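You operate a simulated robot arm through the tools that you are given. There is no shell and no other tool.

You run a simulated two-armed robot. Do the job below in one go: nothing can be reset, and whatever is moved stays where it is left.

Task
Take the green handle sleeve on the top of the wooden table and put it away on the shelf under the wall ledge. Put the small carton marked "dots" from the top of the wooden table on the top of the service table and the small carton labelled "swabs" on the beige position card. Put the grey lens module on the top of the steel table. Take the label card marked "wipes" from the top of the steel table and leave it on the shelf of the wooden table. Put the black lens module on top of the aiming card. Any order will do. Set down upright: grey lens module, black lens module.

Only the result counts: the job must be done as asked and must still hold three seconds after the hand-in. Knocking over, shifting, dropping, spilling or breaking anything else fails it.

Robot
Two 6-joint arms with two-finger parallel grippers on one trunk, on a base that drives. Base frame: it is fixed to the floor where the robot stands at the start and does not move with it; the origin is under the middle of the robot, x ahead of it, y to its left, z up. Lengths are in mm, angles in rad, forces in N, time in s.
The left shoulder is at the start at [60, 187, 1097], the right one opposite. With the tool pointing down near the work surface each hand reaches from about 100 to 300 mm from the robot's upright axis, wherever it stands, measured 20 degrees to its own side. Places, roughly: aiming card (30x13x4 cm) [-1900, -400, 600]; beige position card [500, -250, 750]; black lens module [-1000, 500, 1000]; green handle sleeve (5x5x8 cm) [700, -100, 800]; grey lens module [-500, 750, 500]; label card [-500, 750, 1000]; shelf of the wooden table [500, -100, 400]; shelf under the wall ledge (116x20 cm) [-1800, 40, 560]; small carton [500, 0, 750]; top of the service table [-3800, 700, 800]; top of the steel table [-700, 700, 800]. Payload 1.57 kg a hand.
The TCP of each hand is the grasp point between the finger pads, 30 mm short of the fingertips. In the tool frame z runs along the fingers and y along their closing line. The gripper opens to 110 mm. The fingers are 24 mm wide and 12 mm thick; the gripper's body (48 by 112 mm) begins 78 mm behind the TCP.
Orientation is that of the tool frame in the base frame, as [roll, pitch, yaw] about the fixed x, y, z axes, in that order (R = Rz(yaw) Ry(pitch) Rx(roll)). With the fingers straight down and closing along the base's y, the tool's x points along the base's -x, its y along +y and its z along -z.

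Tools
- The arms move only by the tool send_rows. It takes "left_motion", "right_motion" or both (then of equal length, played together; a hand with none holds still); each is a list of rows, each an object (a shift or turn left out is 0, a gripper value left out holds the last) with "delta_pos": the shift along the tool's x, y, z in units of 500 mm (1.0 is 500 mm), a list of three; "delta_rot": the turn, a rotation vector about the tool's x, y, z in units of 180 degrees (1.0 is 180 degrees), a list of three; "fingers": the finger opening in mm, from 0 to 110. In form: [{"delta_pos": [tx, ty, tz], "delta_rot": [ax, ay, az], "fingers": fingers}, ...]. A call has 1 to 20 rows; each row is the pose to reach, as a shift and turn from the pose commanded when the call began, along the tool's axes at that moment. A call with a number of a shift or a turn outside -1 to 1 is refused whole. Each row takes 0.2 s and may step no farther than 50 mm and 0.15 rad from the row before; otherwise, or with a gripper value out of range, the whole call is refused. Where a pose cannot be reached the arm comes as near as it can. A force on the tool above 40 N (or 10 N above the force at the start of the call, whichever is more), or a blocked arm, ends the call early, and 0.2 s more pass. Each finger travels about 153 mm/s and halts on what it meets, pressing with about 35 N; the grip force reading is that of the motor and also rises with nothing between the fingers. The clock runs only during rows and for 0.2 s after the last one: add rows that repeat a pose to give the fingers time. The reply holds the time, the measured pose of the TCP, the force on the tool along the base axes, the opening and the grip force, in the units named above and with some noise, with the torque about the TCP (base axes, N m) and any sound that the robot's microphone picked up.
- Cameras (640 x 400 px; columns grow to the right, rows downward): "scene" is now at [-26.4, 54.5, 1620.2]; the picture's right is [0.86, -0.51, 0.00], its down [-0.46, -0.77, -0.44] and it looks along [0.22, 0.37, -0.90] (base axes); focal length 254 px, centre (320, 200). "left" rides on the left gripper at [70, -16, -141] in its tool frame; the picture's right is [0.23, 0.97, 0.00], its down [-0.85, 0.20, -0.48] and it looks along [-0.47, 0.11, 0.88] (tool axes); focal length 222 px, centre (320, 200). "right" rides on the right gripper at [70, 16, -141] in its tool frame; the picture's right is [-0.23, 0.97, 0.00], its down [-0.86, -0.20, -0.48] and it looks along [-0.47, -0.11, 0.88] (tool axes); focal length 222 px, centre (320, 200). There is no depth. A picture from a camera that has moved, and an enlarged one, comes with that camera's place and axes in the base frame and with its lens.
- snapshot(camera): a new picture of that camera. No time passes.
- slide_trunk(by): slides the trunk up (or, below 0, down) by that many mm; the arms and the scene camera ride with it, the base frame stays. It gives what a move gives, with no picture.
- base_move(legs): drives the robot by 1 to 6 legs, each [ahead, left, turn to the left] in mm, mm and rad, along the robot's own axes; the way and the turn of a leg run together, so that a leg with both is an arc; at most 1500 mm and 3.142 rad a leg. The arms and the cameras ride along, it lands a little off, and it stops where it bumps. It gives what a move gives.
- aim_head(pan, tilt): turns the head with the scene camera to pan (to the left, within 1.501 rad either way) and tilt (down, from -0.506 to 1.204), counted from straight ahead of the robot. It gives what a move gives.
- zoom(camera, box): a new picture of the part [left, top, right, bottom] of that camera's present view, enlarged. No time passes.
- hand_in(): hands the job in; it is judged then, once.

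Places have to be worked out from the pictures, the camera data and where the tool is seen. Open the grippers and draw the arms clear of the work before you hand the job in, unless the task says otherwise.

The tools are called after "Request:" as a command line: name --argument value ..., lists and objects as JSON in quotes. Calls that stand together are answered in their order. send_rows: Moves the arms, as the interface text tells. Its arguments: {"type":"object","properties":{"left_motion":{"type":"array"},"right_motion":{"type":"array"}},"required":[]} The other tools are called the same way: slide_trunk (by) slides the trunk up or down; base_move (legs) drives the base; aim_head (pan, tilt) turns the head that bears the scene camera; snapshot (camera) takes a picture; zoom (camera, box) takes an enlarged picture of a part of a camera's view; hand_in () hands the job in.

At the start:

```text
time: 0.0
left_tool_pos: [321.6, 463.3, 1153.1]
left_ee_rot: [-3.141, 0.001, 3.14]
left_force: [-0.7, 0.4, -0.2]
left_wrist_torque: [0.01, -0.03, -0.01]
left_finger_gap: 110.1
left_grip_force: 0.0
right_tool_pos: [280.3, 14.5, 1141.2]
right_ee_rot: [3.141, 0.0, 3.141]
right_force: [-0.6, -0.2, 0.1]
right_wrist_torque: [-0.01, 0.01, -0.02]
right_finger_gap: 109.7
right_grip_force: 0.2
trunk travel left (down, up): [-725.0, 265.0]
robot x, y, heading: [1.0, 2.0, 0.003]
head pan, tilt: [1.031, 1.121]
```

scene: 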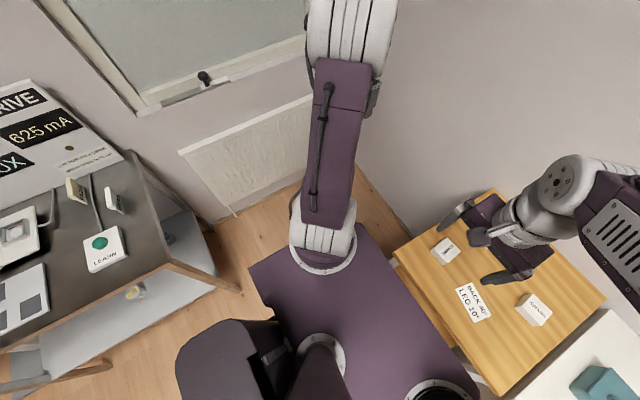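
right: 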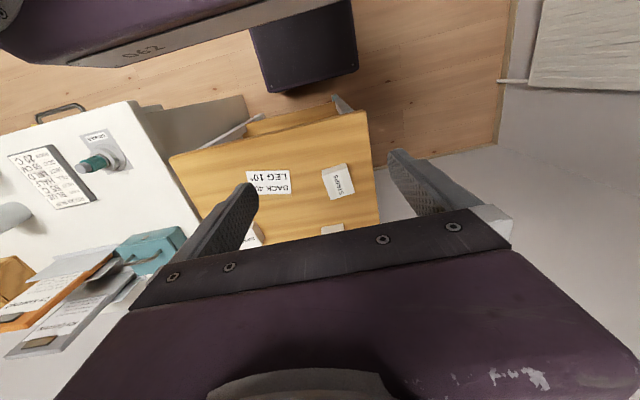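
left: 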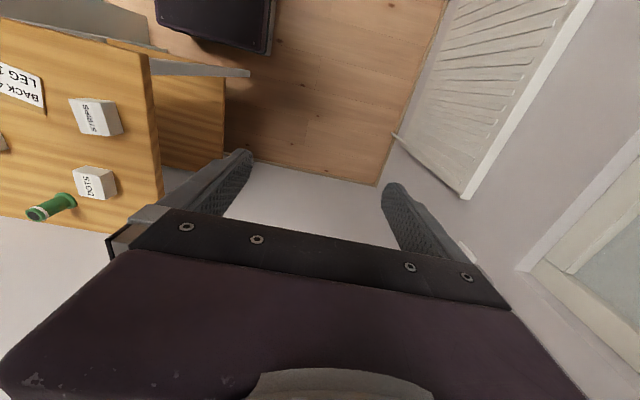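

I'll begin by surveying the room with the head camera, starting with the wooden table ahead.

Request:
aim_head --pan -0.1 --tilt 0.9

Request:
snapshot --camera "scene"

```text
time: 1.4
left_tool_pos: [322.2, 463.5, 1152.0]
left_ee_rot: [3.141, -0.001, 3.142]
left_force: [0.0, 0.6, 1.4]
left_wrist_torque: [-0.03, 0.0, -0.01]
left_finger_gap: 109.8
left_grip_force: 0.1
right_tool_pos: [280.7, 13.9, 1141.9]
right_ee_rot: [-3.141, 0.0, -3.141]
right_force: [-0.7, 0.1, 0.9]
right_wrist_torque: [0.03, 0.0, 0.01]
right_finger_gap: 110.0
right_grip_force: 0.2
trunk travel left (down, up): [-725.0, 265.0]
robot x, y, heading: [0.7, 1.6, -0.002]
head pan, tilt: [-0.099, 0.901]
```

```text
taken
camera scene: at [17.0, -5.9, 1635.3], right [-0.1, -1.0, 0.0], down [-0.78, 0.08, -0.62], along [0.62, -0.06, -0.78], focal length 254 px, centre (320, 200)
```

scene: 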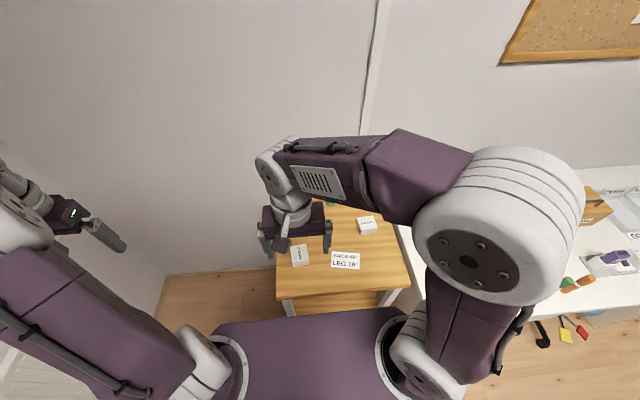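

The wooden table is ahead with a white table to its right. I keep looking around: right side, then left and behind.

Request:
aim_head --pan -1.2 --tilt 0.7

Request:
snapshot --camera "scene"

Request:
aim_head --pan 1.5 --tilt 0.6

Request:
snapshot --camera "scene"

```text
time: 2.7
left_tool_pos: [321.4, 464.1, 1153.4]
left_ee_rot: [3.141, -0.001, -3.141]
left_force: [-0.5, -0.2, 0.5]
left_wrist_torque: [0.03, 0.0, -0.05]
left_finger_gap: 109.7
left_grip_force: 0.0
right_tool_pos: [281.3, 14.6, 1141.4]
right_ee_rot: [-3.141, 0.0, -3.14]
right_force: [0.2, 0.9, 0.0]
right_wrist_torque: [-0.01, 0.01, -0.02]
right_finger_gap: 109.9
right_grip_force: 0.1
trunk travel left (down, up): [-725.0, 265.0]
robot x, y, heading: [1.9, 2.4, -0.0]
head pan, tilt: [-1.201, 0.7]
```

```text
taken
camera scene: at [-27.3, -77.6, 1651.5], right [-0.93, -0.36, 0.0], down [-0.23, 0.6, -0.76], along [0.28, -0.71, -0.64], focal length 254 px, centre (320, 200)
```

scene: 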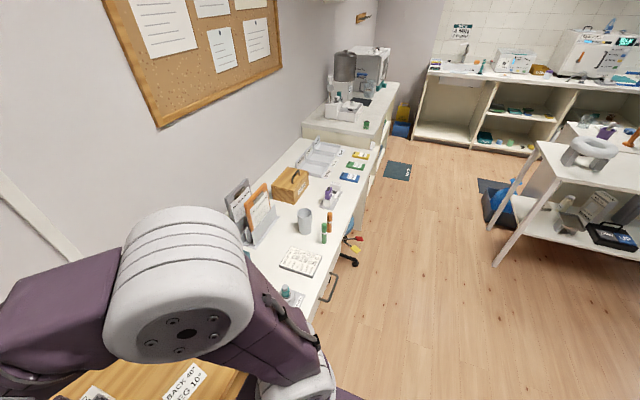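

```text
time: 5.1
left_tool_pos: [322.0, 464.0, 1152.5]
left_ee_rot: [-3.141, -0.001, 3.142]
left_force: [-0.4, 0.3, 0.7]
left_wrist_torque: [0.03, 0.0, -0.03]
left_finger_gap: 109.8
left_grip_force: 0.0
right_tool_pos: [280.9, 15.4, 1142.1]
right_ee_rot: [3.14, -0.001, 3.141]
right_force: [0.8, 0.7, 0.2]
right_wrist_torque: [0.02, -0.02, -0.01]
right_finger_gap: 109.9
right_grip_force: 0.1
trunk travel left (down, up): [-725.0, 265.0]
robot x, y, heading: [-0.6, 0.0, 0.002]
head pan, tilt: [1.499, 0.6]
```

```text
taken
camera scene: at [-51.8, 89.7, 1660.1], right [1.0, -0.07, 0.0], down [-0.04, -0.56, -0.83], along [0.06, 0.82, -0.56], focal length 254 px, centre (320, 200)
```

scene: 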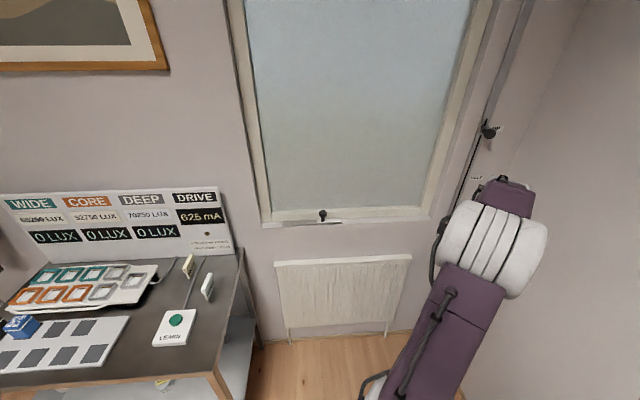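

I can read labels by zooming in with the two hand cameras toward the wooden table, and on the steel table with the scene camera.

Request:
zoom --camera "left" --box '[0, 40, 200, 240]'

Request:
zoom --camera "right" --box '[160, 90, 400, 250]'

Request:
zoom --camera "scene" --box '[0, 180, 260, 400]'

```text
2.00 times, centred on (100, 140) of left
camera zoom: at [251.0, 446.7, 1294.4], right [-0.23, 0.97, 0.0], down [0.85, 0.2, 0.48], along [0.47, 0.11, -0.88], focal length 444 px, centre (760, 320)
```

zoom: 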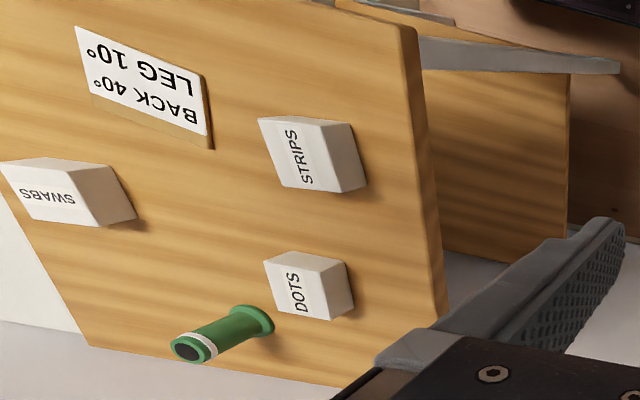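

```text
2.50 times, centred on (280, 170) of right
camera zoom: at [211.6, 31.2, 1283.2], right [0.23, 0.97, 0.0], down [0.86, -0.2, 0.48], along [0.47, -0.11, -0.88], focal length 555 px, centre (420, 275)
```

zoom: 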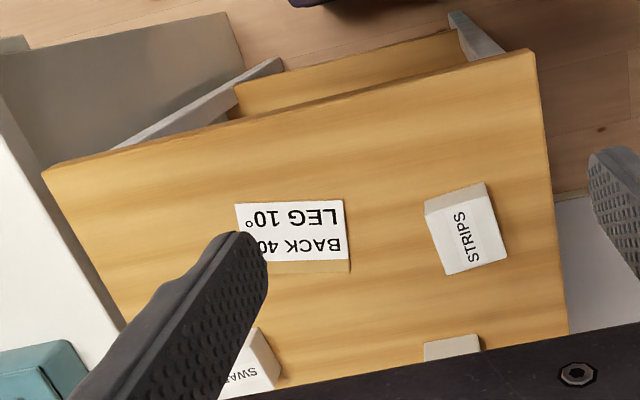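

```text
1.82 times, centred on (130, 290) of scene
camera zoom: at [-51.8, 89.7, 1660.1], right [1.0, -0.07, 0.0], down [-0.04, -0.56, -0.83], along [0.06, 0.82, -0.56], focal length 461 px, centre (666, 36)
```

zoom: 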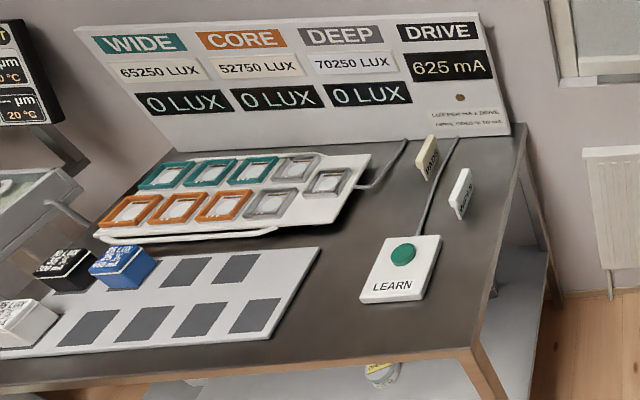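

The wooden table top starts about 300 mm ahead. I'll test how far forward the right hand can reach at this free height, and get closer views on the way.

Request:
send_rows --right_motion '[{"delta_pos": [-0.1, 0, 0]}, {"delta_pos": [-0.2, 0, 0]}, {"delta_pos": [-0.3, 0, 0]}, {"delta_pos": [-0.4, 0, 0]}, {"delta_pos": [-0.5, 0, 0]}, {"delta_pos": [-0.6, 0, 0]}, {"delta_pos": [-0.6, 0, 0]}]'

Request:
snapshot --camera "right"

```text
time: 6.7
left_tool_pos: [320.1, 463.9, 1152.5]
left_ee_rot: [-3.141, 0.001, -3.14]
left_force: [-0.1, 0.1, -0.7]
left_wrist_torque: [-0.01, 0.0, -0.04]
left_finger_gap: 109.8
left_grip_force: 0.0
right_tool_pos: [534.6, 0.7, 1129.4]
right_ee_rot: [-3.141, -0.001, 3.141]
right_force: [0.5, 0.2, -0.5]
right_wrist_torque: [-0.06, 0.03, 0.02]
right_finger_gap: 110.1
right_grip_force: 0.0
right hand out of reach, approached as far as the arm can: row 5, 6, 7
trunk travel left (down, up): [-725.0, 265.0]
robot x, y, heading: [-1.9, 0.9, -0.0]
head pan, tilt: [1.499, 0.6]
```

```text
taken
camera right: at [466.5, 17.9, 1271.0], right [0.23, 0.97, 0.0], down [0.86, -0.2, 0.48], along [0.47, -0.11, -0.88], focal length 222 px, centre (320, 200)
```

right: 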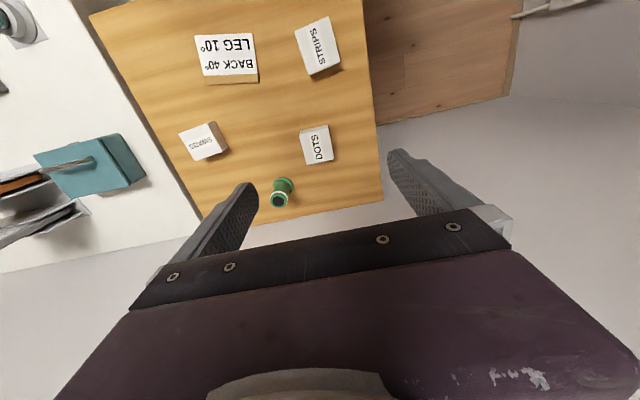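

The hand can reach about x=535 at this height; the table objects are at roughly z 770–810. I lower the trunk 200 mm (TCP to ~930) to get a closer look.

Request:
slide_trunk --by -200

Request:
snapshot --camera "right"

Request:
aim_head --pan 0.0 --tilt 1.2

Request:
snapshot --camera "scene"

```text
time: 8.8
left_tool_pos: [321.2, 464.0, 952.6]
left_ee_rot: [3.141, 0.0, 3.141]
left_force: [-0.5, 0.4, -0.4]
left_wrist_torque: [0.01, 0.01, 0.02]
left_finger_gap: 110.0
left_grip_force: 0.0
right_tool_pos: [536.0, 1.7, 929.6]
right_ee_rot: [-3.141, 0.001, -3.141]
right_force: [-0.3, 0.0, -0.1]
right_wrist_torque: [-0.01, 0.02, 0.01]
right_finger_gap: 109.9
right_grip_force: 0.2
trunk travel left (down, up): [-525.0, 465.0]
robot x, y, heading: [3.5, 0.9, 0.003]
head pan, tilt: [1.499, 0.6]
```

```text
taken
camera right: at [466.9, 17.8, 1071.1], right [0.23, 0.97, 0.0], down [0.85, -0.2, 0.48], along [0.47, -0.11, -0.88], focal length 222 px, centre (320, 200)
```

right: 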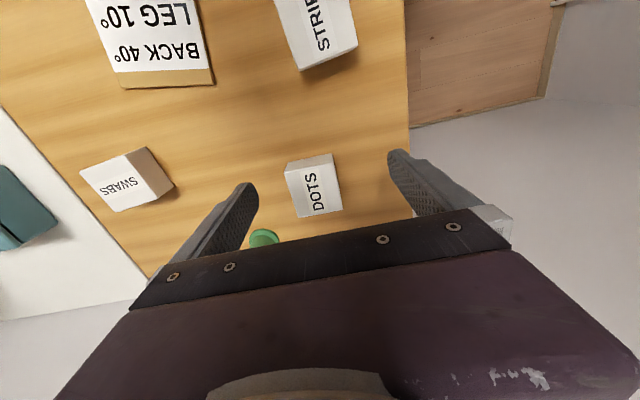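

```text
time: 10.4
left_tool_pos: [321.4, 464.3, 952.6]
left_ee_rot: [3.14, 0.0, -3.14]
left_force: [0.6, -0.1, 0.3]
left_wrist_torque: [-0.02, -0.02, 0.03]
left_finger_gap: 109.9
left_grip_force: 0.0
right_tool_pos: [536.6, 1.8, 930.6]
right_ee_rot: [-3.141, -0.001, -3.141]
right_force: [0.2, 0.1, 0.2]
right_wrist_torque: [-0.01, 0.01, -0.01]
right_finger_gap: 109.8
right_grip_force: 0.0
trunk travel left (down, up): [-525.0, 465.0]
robot x, y, heading: [-2.1, 1.0, 0.004]
head pan, tilt: [0.0, 1.201]
```

```text
taken
camera scene: at [-2.1, 1.6, 1415.5], right [0.0, -1.0, 0.0], down [-0.93, 0.0, -0.36], along [0.36, 0.0, -0.93], focal length 254 px, centre (320, 200)
```

scene: 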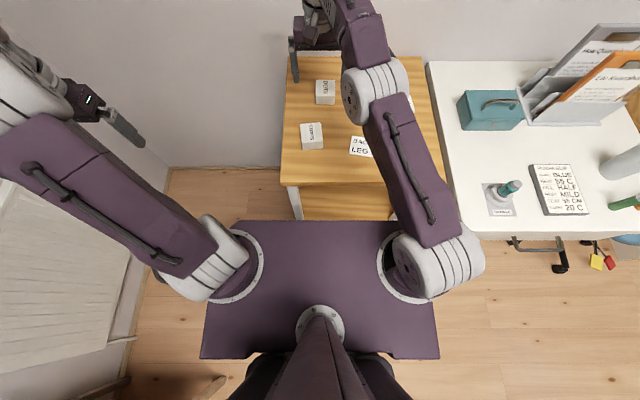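

The table front edge is near x≈293, the base's front edge near x≈215. I drive ahead 45 mm so the right hand reaches the far half of the table.

Request:
base_move --legs '[[45, 0, 0]]'

Request:
zoom --camera "right" --box '[60, 0, 420, 225]'

```text
time: 11.3
left_tool_pos: [364.0, 463.8, 952.1]
left_ee_rot: [-3.141, 0.0, -3.141]
left_force: [0.5, -0.4, 0.2]
left_wrist_torque: [0.01, 0.02, -0.05]
left_finger_gap: 110.1
left_grip_force: 0.0
right_tool_pos: [578.6, 0.8, 928.3]
right_ee_rot: [-3.138, 0.001, -3.139]
right_force: [1.5, -0.2, 0.0]
right_wrist_torque: [0.04, 0.05, 0.01]
right_finger_gap: 109.8
right_grip_force: 0.1
trunk travel left (down, up): [-525.0, 465.0]
robot x, y, heading: [42.7, -2.7, -0.001]
head pan, tilt: [0.0, 1.201]
```

```text
1.78 times, centred on (240, 112) of right
camera zoom: at [510.5, 18.3, 1070.7], right [0.23, 0.97, 0.0], down [0.86, -0.2, 0.48], along [0.47, -0.11, -0.88], focal length 395 px, centre (462, 356)
```

zoom: 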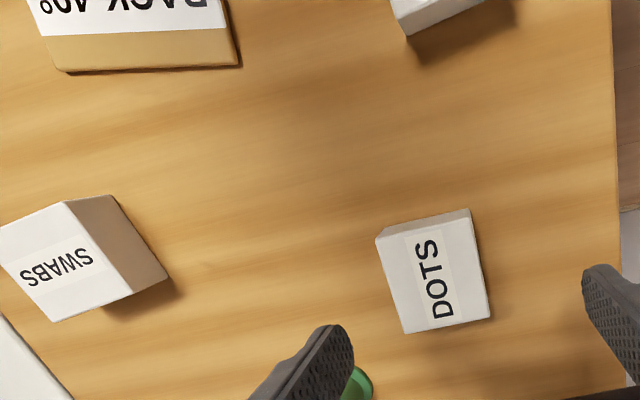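

Swabs carton is around (525,-262), top about z≈810. I move the right hand above/behind it for a straight look.

Request:
send_rows --right_motion '[{"delta_pos": [0.03, -0.08, 0]}, {"delta_pos": [0.06, -0.16, 0]}, {"delta_pos": [0.09, -0.24, 0]}, {"delta_pos": [0.12, -0.32, 0]}, {"delta_pos": [0.14, -0.4, 0]}, {"delta_pos": [0.156, -0.48, 0]}, {"delta_pos": [0.156, -0.52, 0]}, {"delta_pos": [0.156, -0.52, 0]}]'

Request:
snapshot --camera "right"

```text
time: 13.1
left_tool_pos: [364.6, 464.5, 952.9]
left_ee_rot: [-3.142, 0.001, -3.14]
left_force: [0.0, 0.3, 0.3]
left_wrist_torque: [-0.05, 0.0, -0.02]
left_finger_gap: 109.9
left_grip_force: 0.0
right_tool_pos: [501.3, -258.9, 928.8]
right_ee_rot: [-3.141, 0.0, -3.14]
right_force: [0.4, 0.1, 0.2]
right_wrist_torque: [0.01, 0.0, 0.03]
right_finger_gap: 109.7
right_grip_force: 0.0
trunk travel left (down, up): [-525.0, 465.0]
robot x, y, heading: [40.4, -0.4, 0.003]
head pan, tilt: [0.0, 1.201]
```

```text
taken
camera right: at [432.2, -242.1, 1071.5], right [0.23, 0.97, 0.0], down [0.86, -0.2, 0.48], along [0.47, -0.11, -0.88], focal length 222 px, centre (320, 200)
```

right: 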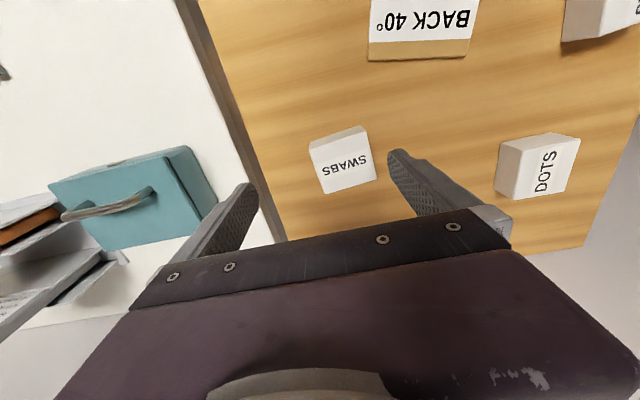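

Zooming for exact edge positions of the swabs carton and the card.

Request:
zoom --camera "right" --box '[260, 60, 420, 220]'

Request:
zoom --camera "right" --box '[320, 0, 500, 100]'

```text
2.50 times, centred on (340, 140) of right
camera zoom: at [432.2, -242.1, 1071.5], right [0.23, 0.97, 0.0], down [0.86, -0.2, 0.48], along [0.47, -0.11, -0.88], focal length 555 px, centre (270, 350)
```

zoom: 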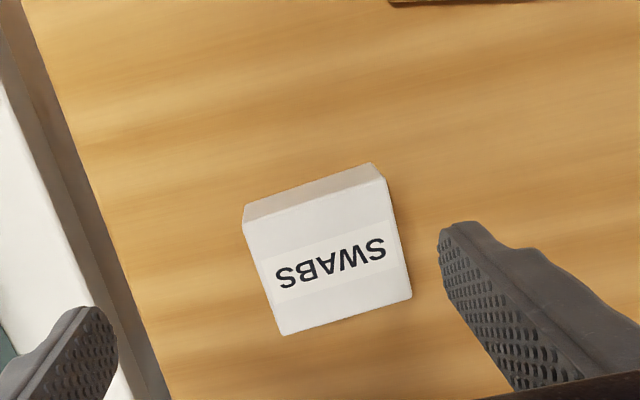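

```text
3.56 times, centred on (410, 50) of right
camera zoom: at [432.2, -242.1, 1071.5], right [0.23, 0.97, 0.0], down [0.86, -0.2, 0.48], along [0.47, -0.11, -0.88], focal length 790 px, centre (0, 733)
```

zoom: 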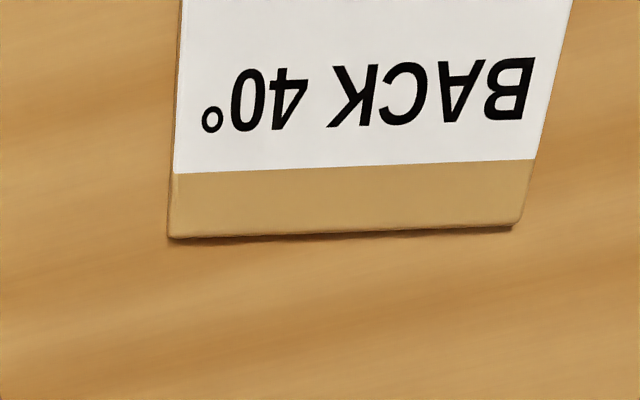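

Triangulating between views gives the swabs top at z≈835, centre ≈(520,-234), about 62×56 mm, yawed ≈+5°. I center above it, turn slightly, and descend 30 mm to verify.

Request:
send_rows --right_motion '[{"delta_pos": [-0.02, 0.03, 0]}, {"delta_pos": [-0.038, 0.05, 0], "delta_rot": [0, 0, -0.014]}, {"delta_pos": [-0.038, 0.05, 0.03], "delta_rot": [0, 0, -0.026]}, {"delta_pos": [-0.038, 0.05, 0.06], "delta_rot": [0, 0, -0.026]}, {"delta_pos": [-0.038, 0.05, 0.06], "delta_rot": [0, 0, -0.026]}]'

Request:
zoom --camera "right" --box '[220, 60, 440, 220]'

```text
time: 14.3
left_tool_pos: [362.9, 464.2, 953.2]
left_ee_rot: [-3.141, 0.0, -3.14]
left_force: [-0.2, -0.5, 0.3]
left_wrist_torque: [0.02, -0.02, 0.02]
left_finger_gap: 110.0
left_grip_force: 0.1
right_tool_pos: [519.5, -233.8, 898.8]
right_ee_rot: [3.141, 0.0, -3.057]
right_force: [0.0, 0.7, -0.3]
right_wrist_torque: [-0.01, 0.01, 0.03]
right_finger_gap: 109.8
right_grip_force: 0.0
trunk travel left (down, up): [-525.0, 465.0]
robot x, y, heading: [46.4, 1.1, 0.003]
head pan, tilt: [0.0, 1.201]
```

```text
2.50 times, centred on (330, 140) of right
camera zoom: at [449.6, -222.7, 1040.8], right [0.15, 0.99, 0.0], down [0.87, -0.13, 0.48], along [0.47, -0.07, -0.88], focal length 555 px, centre (295, 350)
```

zoom: 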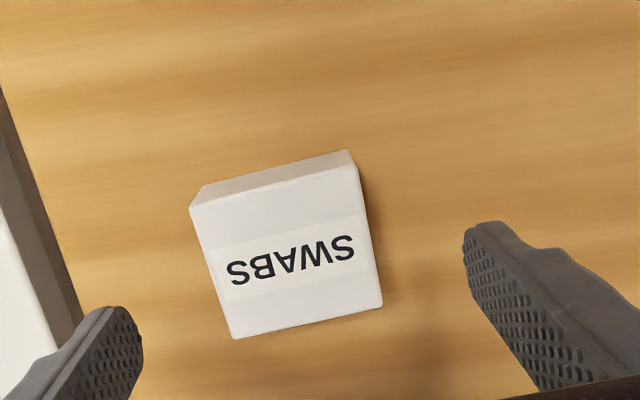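

The hand is centred over the carton (centre ≈(520,-235), top ≈831, table ≈787). I descend so TCP is at z≈824 and close.

Request:
send_rows --right_motion '[{"delta_pos": [0, 0, 0.05]}, {"delta_pos": [0, 0, 0.1]}, {"delta_pos": [0, 0, 0.15]}, {"delta_pos": [0, 0, 0.15]}]'

Request:
snapshot --camera "right"

```text
time: 15.4
left_tool_pos: [360.5, 463.5, 953.9]
left_ee_rot: [-3.141, 0.004, -3.14]
left_force: [0.0, -0.8, 0.6]
left_wrist_torque: [-0.02, 0.0, 0.02]
left_finger_gap: 109.9
left_grip_force: 0.1
right_tool_pos: [520.0, -234.1, 830.4]
right_ee_rot: [-3.14, 0.015, -3.061]
right_force: [-6.0, -0.7, 21.9]
right_wrist_torque: [1.26, 0.57, 0.6]
right_finger_gap: 109.8
right_grip_force: 0.1
trunk travel left (down, up): [-525.0, 465.0]
robot x, y, heading: [43.4, -1.7, 0.001]
head pan, tilt: [0.0, 1.201]
stopped in row 4 (right hand): the force on the tool passed its limit at 46 N (the readings are from after the stop); the commanded pose is now the measured one
```

```text
taken
camera right: at [447.6, -223.2, 970.8], right [0.15, 0.99, 0.0], down [0.86, -0.13, 0.49], along [0.49, -0.07, -0.87], focal length 222 px, centre (320, 200)
```

right: 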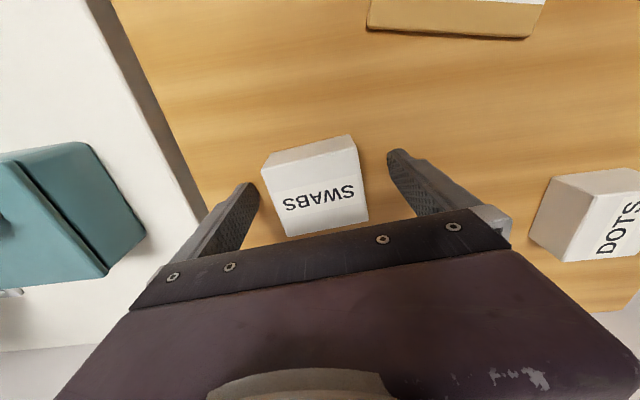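

Fingertips met the table at TCP z≈830, so the table top is ≈800. I back off 4 mm and close on the carton.

Request:
send_rows --right_motion '[{"delta_pos": [0, 0, -0.008]}, {"delta_pos": [0, 0, -0.008], "fingers": 0}, {"delta_pos": [0, 0, -0.008], "fingers": 0}, {"delta_pos": [0, 0, -0.008], "fingers": 0}]'

Request:
snapshot --camera "right"

```text
time: 16.4
left_tool_pos: [362.3, 464.0, 952.9]
left_ee_rot: [3.141, 0.001, -3.139]
left_force: [-0.2, 0.2, 0.0]
left_wrist_torque: [0.0, -0.02, -0.03]
left_finger_gap: 109.9
left_grip_force: 0.1
right_tool_pos: [522.5, -234.2, 830.4]
right_ee_rot: [3.141, 0.01, -3.063]
right_force: [0.3, -0.1, -0.3]
right_wrist_torque: [0.02, -0.01, 0.02]
right_finger_gap: 63.1
right_grip_force: 34.6
trunk travel left (down, up): [-525.0, 465.0]
robot x, y, heading: [45.4, 1.6, 0.001]
head pan, tilt: [0.0, 1.201]
```

```text
taken
camera right: at [450.8, -223.2, 971.8], right [0.15, 0.99, 0.0], down [0.86, -0.13, 0.49], along [0.48, -0.07, -0.87], focal length 222 px, centre (320, 200)
```

right: 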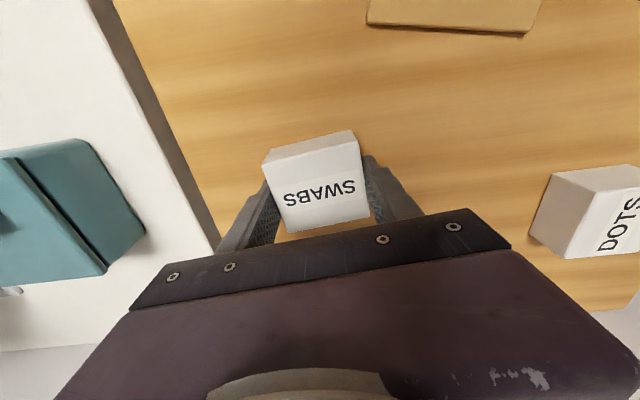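

Gripped (63 mm). The beige card's corners work out to about (355,-177),(375,-78),(447,-93),(428,-188), centre ≈(401,-134), turned −11°. I lift, carry the carton over there and turn it to match.

Request:
send_rows --right_motion '[{"delta_pos": [0, 0, -0.06]}, {"delta_pos": [0, 0, -0.12]}, {"delta_pos": [0.055, 0.055, -0.12], "delta_rot": [0, -0.002, 0.022]}, {"delta_pos": [0.11, 0.11, -0.12], "delta_rot": [0, -0.004, 0.044]}, {"delta_pos": [0.165, 0.165, -0.12], "delta_rot": [0, -0.004, 0.066]}, {"delta_pos": [0.218, 0.2186, -0.12], "delta_rot": [0, -0.004, 0.088]}, {"delta_pos": [0.218, 0.2186, -0.12], "delta_rot": [0, -0.004, 0.088]}]'

Request:
snapshot --camera "right"

Request:
snapshot --camera "scene"

```text
time: 18.0
left_tool_pos: [364.9, 463.2, 952.4]
left_ee_rot: [3.139, 0.0, -3.14]
left_force: [0.4, 0.2, 0.2]
left_wrist_torque: [-0.01, 0.01, 0.01]
left_finger_gap: 109.8
left_grip_force: 0.0
right_tool_pos: [405.6, -137.5, 889.1]
right_ee_rot: [3.135, 0.02, 2.945]
right_force: [0.5, 0.5, -0.7]
right_wrist_torque: [0.0, -0.01, 0.01]
right_finger_gap: 63.3
right_grip_force: 35.4
trunk travel left (down, up): [-525.0, 465.0]
robot x, y, heading: [44.5, -0.1, 0.004]
head pan, tilt: [0.0, 1.201]
```

```text
taken
camera right: at [337.4, -106.3, 1029.0], right [0.41, 0.91, 0.01], down [0.79, -0.36, 0.5], along [0.45, -0.2, -0.87], focal length 222 px, centre (320, 200)
```

right: 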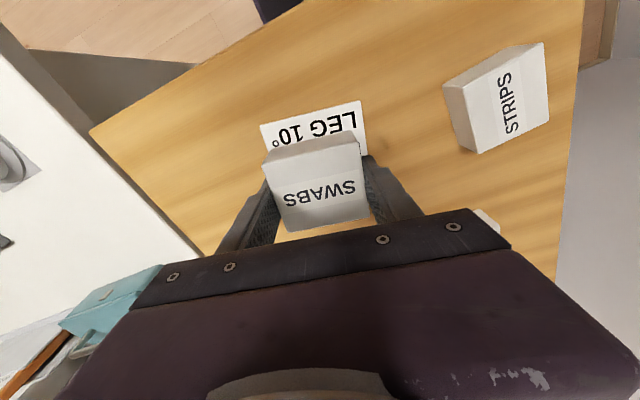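

```text
taken
camera scene: at [41.3, 1.0, 1415.5], right [0.0, -1.0, 0.0], down [-0.93, 0.0, -0.36], along [0.36, 0.0, -0.93], focal length 254 px, centre (320, 200)
```

scene: 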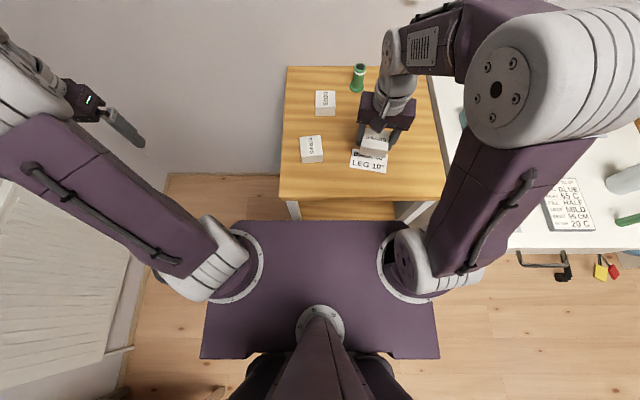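

The carton now sits over the card's centre (≈(399,-135)). I level the tool and descend to just above the card.

Request:
send_rows --right_motion '[{"delta_pos": [0, 0, 0.03], "delta_rot": [0.002, 0.0064, 0]}, {"delta_pos": [0, 0, 0.07], "delta_rot": [0.002, 0.0064, 0]}, {"delta_pos": [0, 0, 0.1], "delta_rot": [0.002, 0.0064, 0]}, {"delta_pos": [0, 0, 0.1], "delta_rot": [0.002, 0.0064, 0]}]'

Request:
zoom --camera "right" --box '[220, 80, 440, 240]'

```text
time: 19.0
left_tool_pos: [363.7, 463.7, 952.5]
left_ee_rot: [3.141, 0.0, -3.141]
left_force: [-0.2, 0.2, -0.3]
left_wrist_torque: [0.0, 0.0, 0.0]
left_finger_gap: 110.2
left_grip_force: 0.0
right_tool_pos: [405.7, -135.3, 838.8]
right_ee_rot: [-3.14, 0.001, 2.945]
right_force: [-0.3, 0.6, -0.9]
right_wrist_torque: [-0.01, 0.01, -0.03]
right_finger_gap: 63.1
right_grip_force: 35.0
trunk travel left (down, up): [-525.0, 465.0]
robot x, y, heading: [38.2, -1.5, 0.004]
head pan, tilt: [0.0, 1.201]
```

```text
2.50 times, centred on (330, 160) of right
camera zoom: at [341.0, -103.7, 981.3], right [0.41, 0.91, 0.0], down [0.8, -0.36, 0.48], along [0.44, -0.2, -0.88], focal length 555 px, centre (295, 300)
```

zoom: 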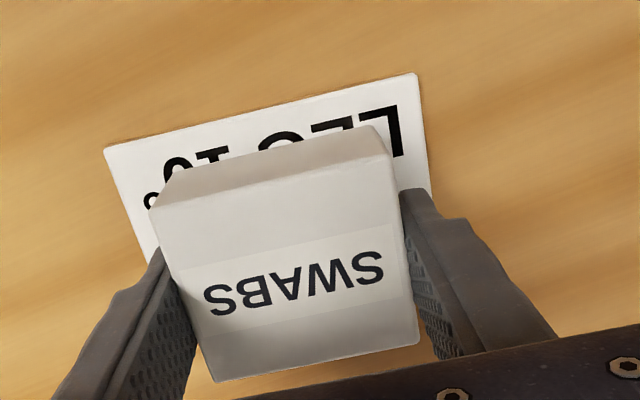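

Margins look good all round (a bit more room at the near side). I shift 3 mm toward the near edge and lower 3 mm, then check the contact force.

Request:
send_rows --right_motion '[{"delta_pos": [0.006, 0, 0]}, {"delta_pos": [0.006, 0, 0.004]}, {"delta_pos": [0.006, 0, 0.007]}, {"delta_pos": [0.006, 0, 0.007]}]'

```text
time: 20.0
left_tool_pos: [363.7, 464.4, 953.1]
left_ee_rot: [3.141, -0.001, -3.14]
left_force: [0.2, -0.7, -0.3]
left_wrist_torque: [0.01, -0.03, 0.01]
left_finger_gap: 110.0
left_grip_force: 0.0
right_tool_pos: [402.9, -134.8, 838.0]
right_ee_rot: [-3.139, 0.003, 2.946]
right_force: [-0.2, -0.1, -1.6]
right_wrist_torque: [-0.02, 0.02, 0.0]
right_finger_gap: 63.3
right_grip_force: 35.2
trunk travel left (down, up): [-525.0, 465.0]
robot x, y, heading: [42.0, 1.6, -0.002]
head pan, tilt: [0.0, 1.201]
```

No clear contact yet (z≈838 read). I lower in small steps.

Request:
send_rows --right_motion '[{"delta_pos": [0, 0, 0.002]}, {"delta_pos": [0, 0, 0.004]}, {"delta_pos": [0, 0, 0.004]}]'

```text
time: 20.8
left_tool_pos: [361.7, 464.1, 952.6]
left_ee_rot: [3.14, 0.001, -3.14]
left_force: [0.5, 0.0, 0.2]
left_wrist_torque: [0.0, 0.01, 0.0]
left_finger_gap: 110.1
left_grip_force: 0.0
right_tool_pos: [402.2, -132.4, 835.3]
right_ee_rot: [-3.14, 0.005, 2.946]
right_force: [3.6, -1.1, 20.9]
right_wrist_torque: [0.04, -0.29, 0.01]
right_finger_gap: 63.2
right_grip_force: 35.2
trunk travel left (down, up): [-525.0, 465.0]
robot x, y, heading: [44.0, 0.1, 0.001]
head pan, tilt: [0.0, 1.201]
```

Contact at z≈835 (21 N). I relieve 1.2 mm and open the fingers, then rise straight up.

Request:
send_rows --right_motion '[{"delta_pos": [0, 0, -0.0024]}, {"delta_pos": [0, 0, -0.0024], "fingers": 100}, {"delta_pos": [0, 0, -0.0024], "fingers": 100}, {"delta_pos": [0, 0, -0.04], "fingers": 100}, {"delta_pos": [0, 0, -0.12], "fingers": 100}, {"delta_pos": [0, 0, -0.2], "fingers": 110}, {"delta_pos": [0, 0, -0.2], "fingers": 110}]'

Request:
zoom --camera "right" --box '[180, 40, 460, 220]'

```text
time: 22.4
left_tool_pos: [363.5, 464.1, 953.6]
left_ee_rot: [3.14, 0.001, -3.14]
left_force: [0.4, 0.3, 0.4]
left_wrist_torque: [0.02, -0.01, 0.01]
left_finger_gap: 110.0
left_grip_force: 0.0
right_tool_pos: [402.6, -133.0, 934.0]
right_ee_rot: [-3.14, 0.0, 2.947]
right_force: [0.3, 0.4, 0.5]
right_wrist_torque: [-0.03, 0.0, 0.0]
right_finger_gap: 109.9
right_grip_force: 0.0
trunk travel left (down, up): [-525.0, 465.0]
robot x, y, heading: [43.6, 3.2, -0.0]
head pan, tilt: [0.0, 1.201]
```

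```text
2.22 times, centred on (320, 130) of right
camera zoom: at [338.2, -102.7, 1075.5], right [0.41, 0.91, 0.0], down [0.8, -0.36, 0.48], along [0.44, -0.2, -0.88], focal length 494 px, centre (320, 356)
```

zoom: 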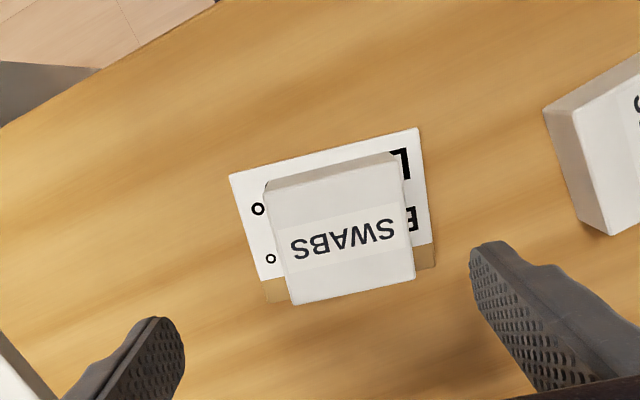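

Swabs is properly on the beige card. Before driving off to survey, I tuck both hands closer to the robot's axis.

Request:
send_rows --left_motion '[{"delta_pos": [0.01, -0.08, 0]}, {"delta_pos": [0.02, -0.16, 0]}, {"delta_pos": [0.03, -0.24, 0]}, {"delta_pos": [0.04, -0.32, 0]}, {"delta_pos": [0.05, -0.4, 0]}, {"delta_pos": [0.06, -0.48, 0]}, {"delta_pos": [0.068, -0.54, 0]}]' --right_motion '[{"delta_pos": [0, 0, -0.04], "delta_rot": [0, 0, -0.02]}, {"delta_pos": [0.03, -0.02, -0.08], "delta_rot": [0, 0, -0.04]}, {"delta_pos": [0.06, -0.04, -0.08], "delta_rot": [0, 0, -0.062]}, {"delta_pos": [0.09, -0.06, -0.08], "delta_rot": [0, 0, -0.062]}, {"delta_pos": [0.12, -0.06, -0.08], "delta_rot": [0, 0, -0.062]}, {"delta_pos": [0.14, -0.06, -0.08], "delta_rot": [0, 0, -0.062]}, {"delta_pos": [0.14, -0.06, -0.08], "delta_rot": [0, 0, -0.062]}]'

Request:
snapshot --camera "scene"

```text
time: 24.0
left_tool_pos: [331.7, 195.6, 952.8]
left_ee_rot: [-3.141, 0.0, -3.141]
left_force: [-0.5, 0.5, 0.2]
left_wrist_torque: [-0.04, 0.0, -0.02]
left_finger_gap: 110.2
left_grip_force: 0.1
right_tool_pos: [326.4, -149.9, 973.0]
right_ee_rot: [-3.139, -0.001, 3.141]
right_force: [0.6, 0.7, 0.1]
right_wrist_torque: [0.0, -0.01, -0.01]
right_finger_gap: 110.1
right_grip_force: 0.0
trunk travel left (down, up): [-525.0, 465.0]
robot x, y, heading: [43.5, -3.6, -0.003]
head pan, tilt: [0.0, 1.201]
```

```text
taken
camera scene: at [40.6, 1.0, 1415.5], right [0.0, -1.0, 0.0], down [-0.93, 0.0, -0.36], along [0.36, 0.0, -0.93], focal length 254 px, centre (320, 200)
```

scene: 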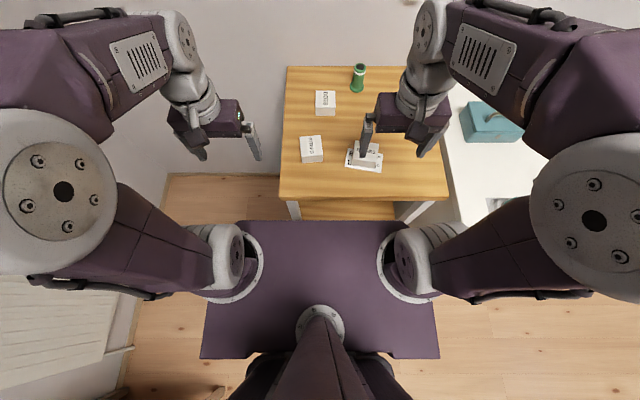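

Sleeve is at about (650,-114), dots at (583,-14). Now I back off 200 mm and turn around to survey the rest of the room.

Request:
base_move --legs '[[-200, 0, 0], [0, 0, 3.0]]'

Request:
aim_head --pan 0.14 --tilt 0.45

Request:
snapshot --camera "scene"

Request:
aim_head --pan -0.9 --tilt 0.7

Request:
snapshot --camera "scene"

```text
time: 32.6
left_tool_pos: [-472.4, -150.3, 951.6]
left_ee_rot: [3.141, 0.0, -0.153]
left_force: [-0.1, 0.6, 0.1]
left_wrist_torque: [-0.01, 0.0, -0.01]
left_finger_gap: 110.0
left_grip_force: 0.0
right_tool_pos: [-414.8, 190.8, 973.2]
right_ee_rot: [-3.139, 0.002, -0.154]
right_force: [-0.7, 1.0, -0.6]
right_wrist_torque: [0.03, 0.02, 0.03]
right_finger_gap: 110.1
right_grip_force: 0.0
trunk travel left (down, up): [-525.0, 465.0]
robot x, y, heading: [-158.2, 2.2, 2.989]
head pan, tilt: [0.0, 1.201]
```

```text
time: 33.7
left_tool_pos: [-472.6, -149.9, 952.2]
left_ee_rot: [-3.141, 0.0, -0.152]
left_force: [0.5, 0.9, 0.0]
left_wrist_torque: [0.02, -0.01, -0.01]
left_finger_gap: 110.1
left_grip_force: 0.0
right_tool_pos: [-414.5, 191.6, 973.3]
right_ee_rot: [-3.14, 0.001, -0.154]
right_force: [-0.2, -0.5, 0.1]
right_wrist_torque: [0.01, 0.01, -0.03]
right_finger_gap: 109.9
right_grip_force: 0.1
trunk travel left (down, up): [-525.0, 465.0]
robot x, y, heading: [-155.7, -3.3, 2.988]
head pan, tilt: [0.14, 0.45]
```

```text
taken
camera scene: at [-188.3, -6.8, 1473.6], right [0.01, 1.0, 0.0], down [0.44, -0.01, -0.9], along [-0.9, 0.01, -0.44], focal length 254 px, centre (320, 200)
```

scene: 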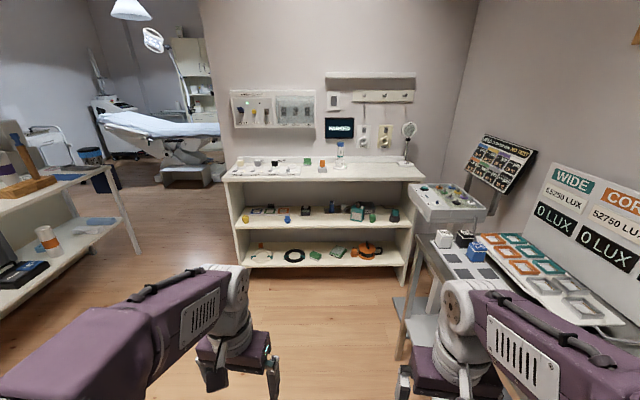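

```text
time: 35.0
left_tool_pos: [-472.2, -149.7, 952.5]
left_ee_rot: [3.141, -0.001, -0.152]
left_force: [0.3, -0.3, 0.3]
left_wrist_torque: [0.01, 0.02, 0.01]
left_finger_gap: 110.1
left_grip_force: 0.1
right_tool_pos: [-415.0, 190.3, 974.2]
right_ee_rot: [-3.14, 0.001, -0.154]
right_force: [0.5, -0.1, 0.3]
right_wrist_torque: [0.01, 0.04, -0.03]
right_finger_gap: 110.0
right_grip_force: 0.0
trunk travel left (down, up): [-525.0, 465.0]
robot x, y, heading: [-158.6, -0.8, 2.995]
head pan, tilt: [-0.901, 0.7]
```

```text
taken
camera scene: at [-138.6, 65.8, 1451.5], right [0.87, 0.5, 0.0], down [0.32, -0.56, -0.77], along [-0.38, 0.66, -0.64], focal length 254 px, centre (320, 200)
```

scene: 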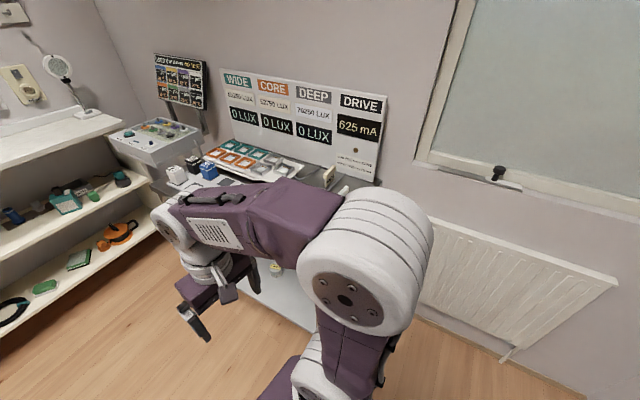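

The wall shelf unit is ahead in −x direction. I zoom in on it with the head turned back, and also look further left toward the service table.

Request:
aim_head --pan 0.14 --tilt 0.45

Request:
zoom --camera "scene" --box '[215, 140, 435, 280]'

Request:
zoom --camera "scene" --box '[0, 0, 240, 150]'

Request:
zoom --camera "scene" --box '[400, 170, 640, 320]'

```text
time: 36.3
left_tool_pos: [-472.7, -150.5, 953.2]
left_ee_rot: [-3.14, 0.0, -0.151]
left_force: [0.0, 0.4, 0.0]
left_wrist_torque: [0.0, 0.0, 0.04]
left_finger_gap: 109.9
left_grip_force: 0.0
right_tool_pos: [-414.6, 191.5, 973.5]
right_ee_rot: [-3.14, -0.001, -0.155]
right_force: [0.1, 0.8, 0.3]
right_wrist_torque: [0.03, 0.01, 0.02]
right_finger_gap: 109.9
right_grip_force: 0.0
trunk travel left (down, up): [-525.0, 465.0]
robot x, y, heading: [-155.8, -1.3, 2.996]
head pan, tilt: [0.14, 0.45]
```

```text
2.86 times, centred on (325, 210) of scene
camera zoom: at [-188.3, -6.8, 1473.7], right [0.01, 1.0, 0.0], down [0.44, -0.01, -0.9], along [-0.9, 0.01, -0.44], focal length 724 px, centre (306, 171)
```

zoom: 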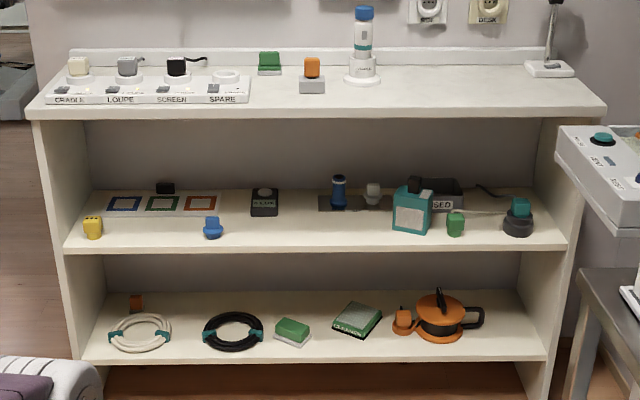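

```text
2.67 times, centred on (120, 75) of scene
camera zoom: at [-188.3, -6.8, 1473.7], right [0.01, 1.0, 0.0], down [0.44, -0.01, -0.9], along [-0.9, 0.01, -0.44], focal length 676 px, centre (853, 533)
```

zoom: 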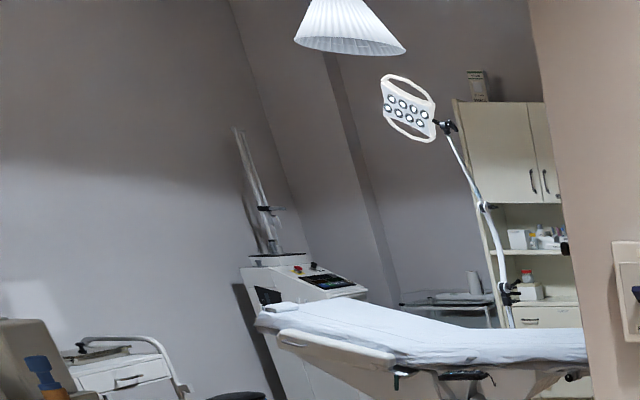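

```text
2.67 times, centred on (520, 245) of scene
camera zoom: at [-188.3, -6.8, 1473.7], right [0.01, 1.0, 0.0], down [0.44, -0.01, -0.9], along [-0.9, 0.01, -0.44], focal length 676 px, centre (-213, 80)
```

zoom: 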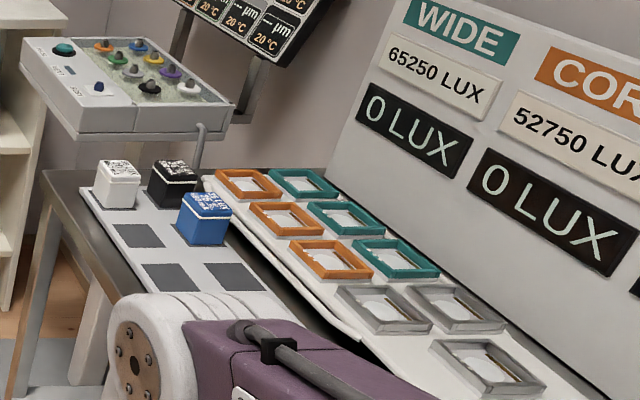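

The shelf unit's middle shelf (z≈560, front edge x≈−1635) holds the aiming card with three coloured squares at its left end, under a top at ≈890. Now I drive in front of the steel table and face it.

Request:
base_move --legs '[[400, 120, 0], [0, 0, -1.422]]'

Request:
aim_head --pan 0 --tilt 0.8

Request:
snapshot --camera "scene"

Request:
zoom --camera "scene" --box '[180, 60, 480, 260]'

```text
time: 42.4
left_tool_pos: [-757.8, 233.5, 951.9]
left_ee_rot: [3.14, 0.0, -1.583]
left_force: [0.5, 0.4, -0.1]
left_wrist_torque: [-0.04, 0.04, 0.01]
left_finger_gap: 110.2
left_grip_force: 0.0
right_tool_pos: [-411.1, 223.5, 973.0]
right_ee_rot: [-3.139, 0.001, -1.586]
right_force: [1.1, 0.8, -0.5]
right_wrist_torque: [0.0, -0.01, 0.0]
right_finger_gap: 110.1
right_grip_force: 0.1
trunk travel left (down, up): [-525.0, 465.0]
robot x, y, heading: [-567.8, -58.9, 1.557]
head pan, tilt: [0.14, 0.45]
```

```text
time: 43.2
left_tool_pos: [-757.8, 231.5, 953.0]
left_ee_rot: [3.141, -0.001, -1.584]
left_force: [-0.2, 0.0, 0.0]
left_wrist_torque: [0.01, 0.0, 0.02]
left_finger_gap: 109.8
left_grip_force: 0.1
right_tool_pos: [-411.5, 221.9, 973.5]
right_ee_rot: [3.141, 0.001, -1.586]
right_force: [0.9, -0.7, -0.5]
right_wrist_torque: [-0.01, 0.01, 0.03]
right_finger_gap: 110.1
right_grip_force: 0.0
trunk travel left (down, up): [-525.0, 465.0]
robot x, y, heading: [-568.8, -59.9, 1.559]
head pan, tilt: [0.0, 0.799]
```

```text
taken
camera scene: at [-564.0, -36.5, 1443.3], right [1.0, -0.01, 0.0], down [-0.01, -0.72, -0.7], along [0.01, 0.7, -0.72], focal length 254 px, centre (320, 200)
```

scene: 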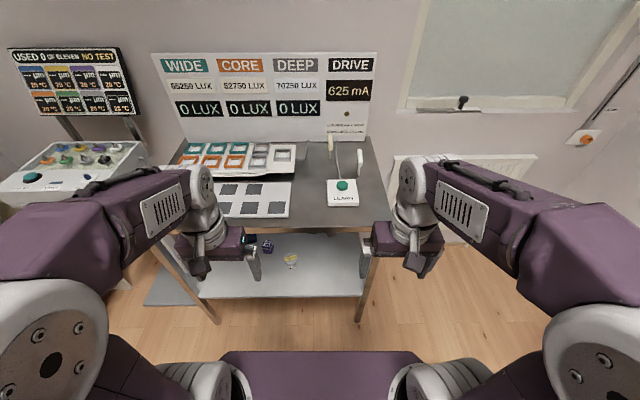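

```text
2.00 times, centred on (330, 160) of scene
camera zoom: at [-564.0, -36.5, 1443.3], right [1.0, -0.01, 0.0], down [-0.01, -0.72, -0.7], along [0.01, 0.7, -0.72], focal length 507 px, centre (300, 280)
```

zoom: 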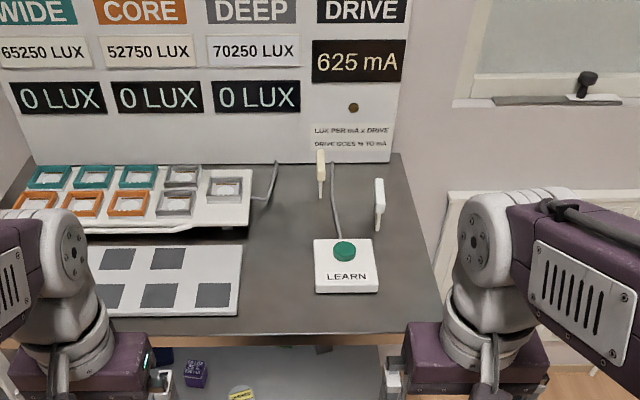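

Zooming in on the objects on the lower shelf and on the two standing cards.

Request:
zoom --camera "scene" --box '[235, 225, 335, 290]'

Request:
zoom --camera "scene" --box '[300, 120, 400, 210]'

Request:
snapshot --camera "right"

Request:
snapshot --camera "left"

```text
6.15 times, centred on (285, 258) of scene
camera zoom: at [-564.0, -36.5, 1443.3], right [1.0, -0.01, 0.0], down [-0.01, -0.72, -0.7], along [0.01, 0.7, -0.72], focal length 1560 px, centre (535, -154)
```

zoom: 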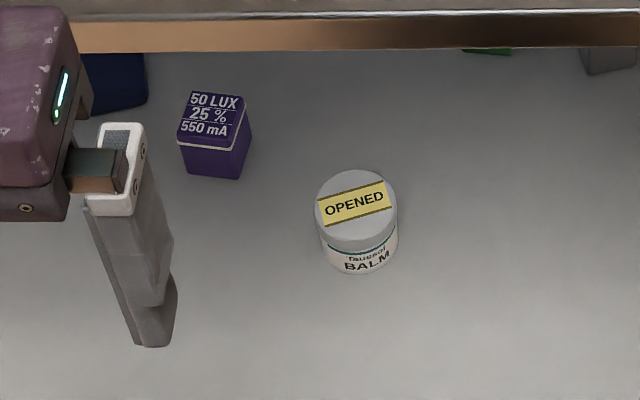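

```text
4.44 times, centred on (350, 165) of scene
camera zoom: at [-564.0, -36.5, 1443.3], right [1.0, -0.01, 0.0], down [-0.01, -0.72, -0.7], along [0.01, 0.7, -0.72], focal length 1127 px, centre (187, 356)
```

zoom: 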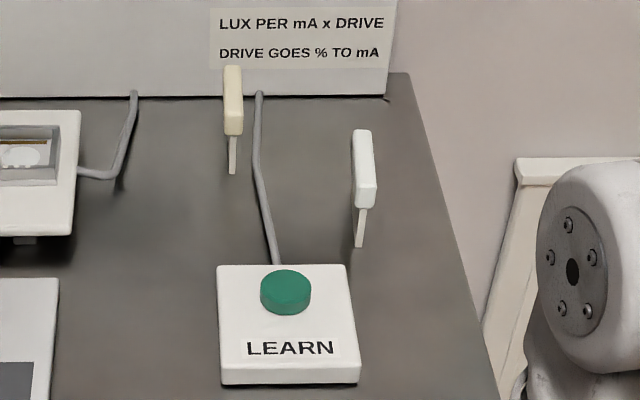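

```text
taken
camera right: at [-428.7, 153.7, 1114.8], right [-0.97, 0.24, 0.0], down [0.21, 0.85, 0.48], along [0.12, 0.46, -0.88], focal length 222 px, centre (320, 200)
```

right: 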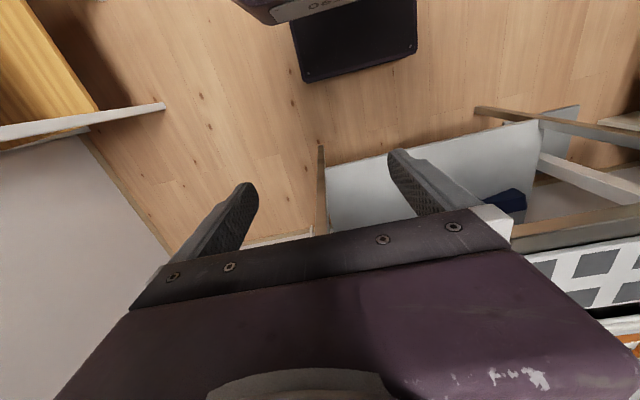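

```text
taken
camera left: at [-743.5, 161.4, 1094.5], right [-0.98, -0.21, 0.0], down [-0.19, 0.86, 0.48], along [-0.1, 0.47, -0.88], focal length 222 px, centre (320, 200)
```

left: 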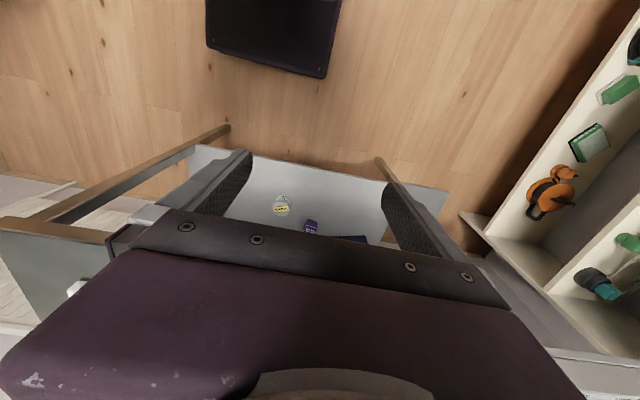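

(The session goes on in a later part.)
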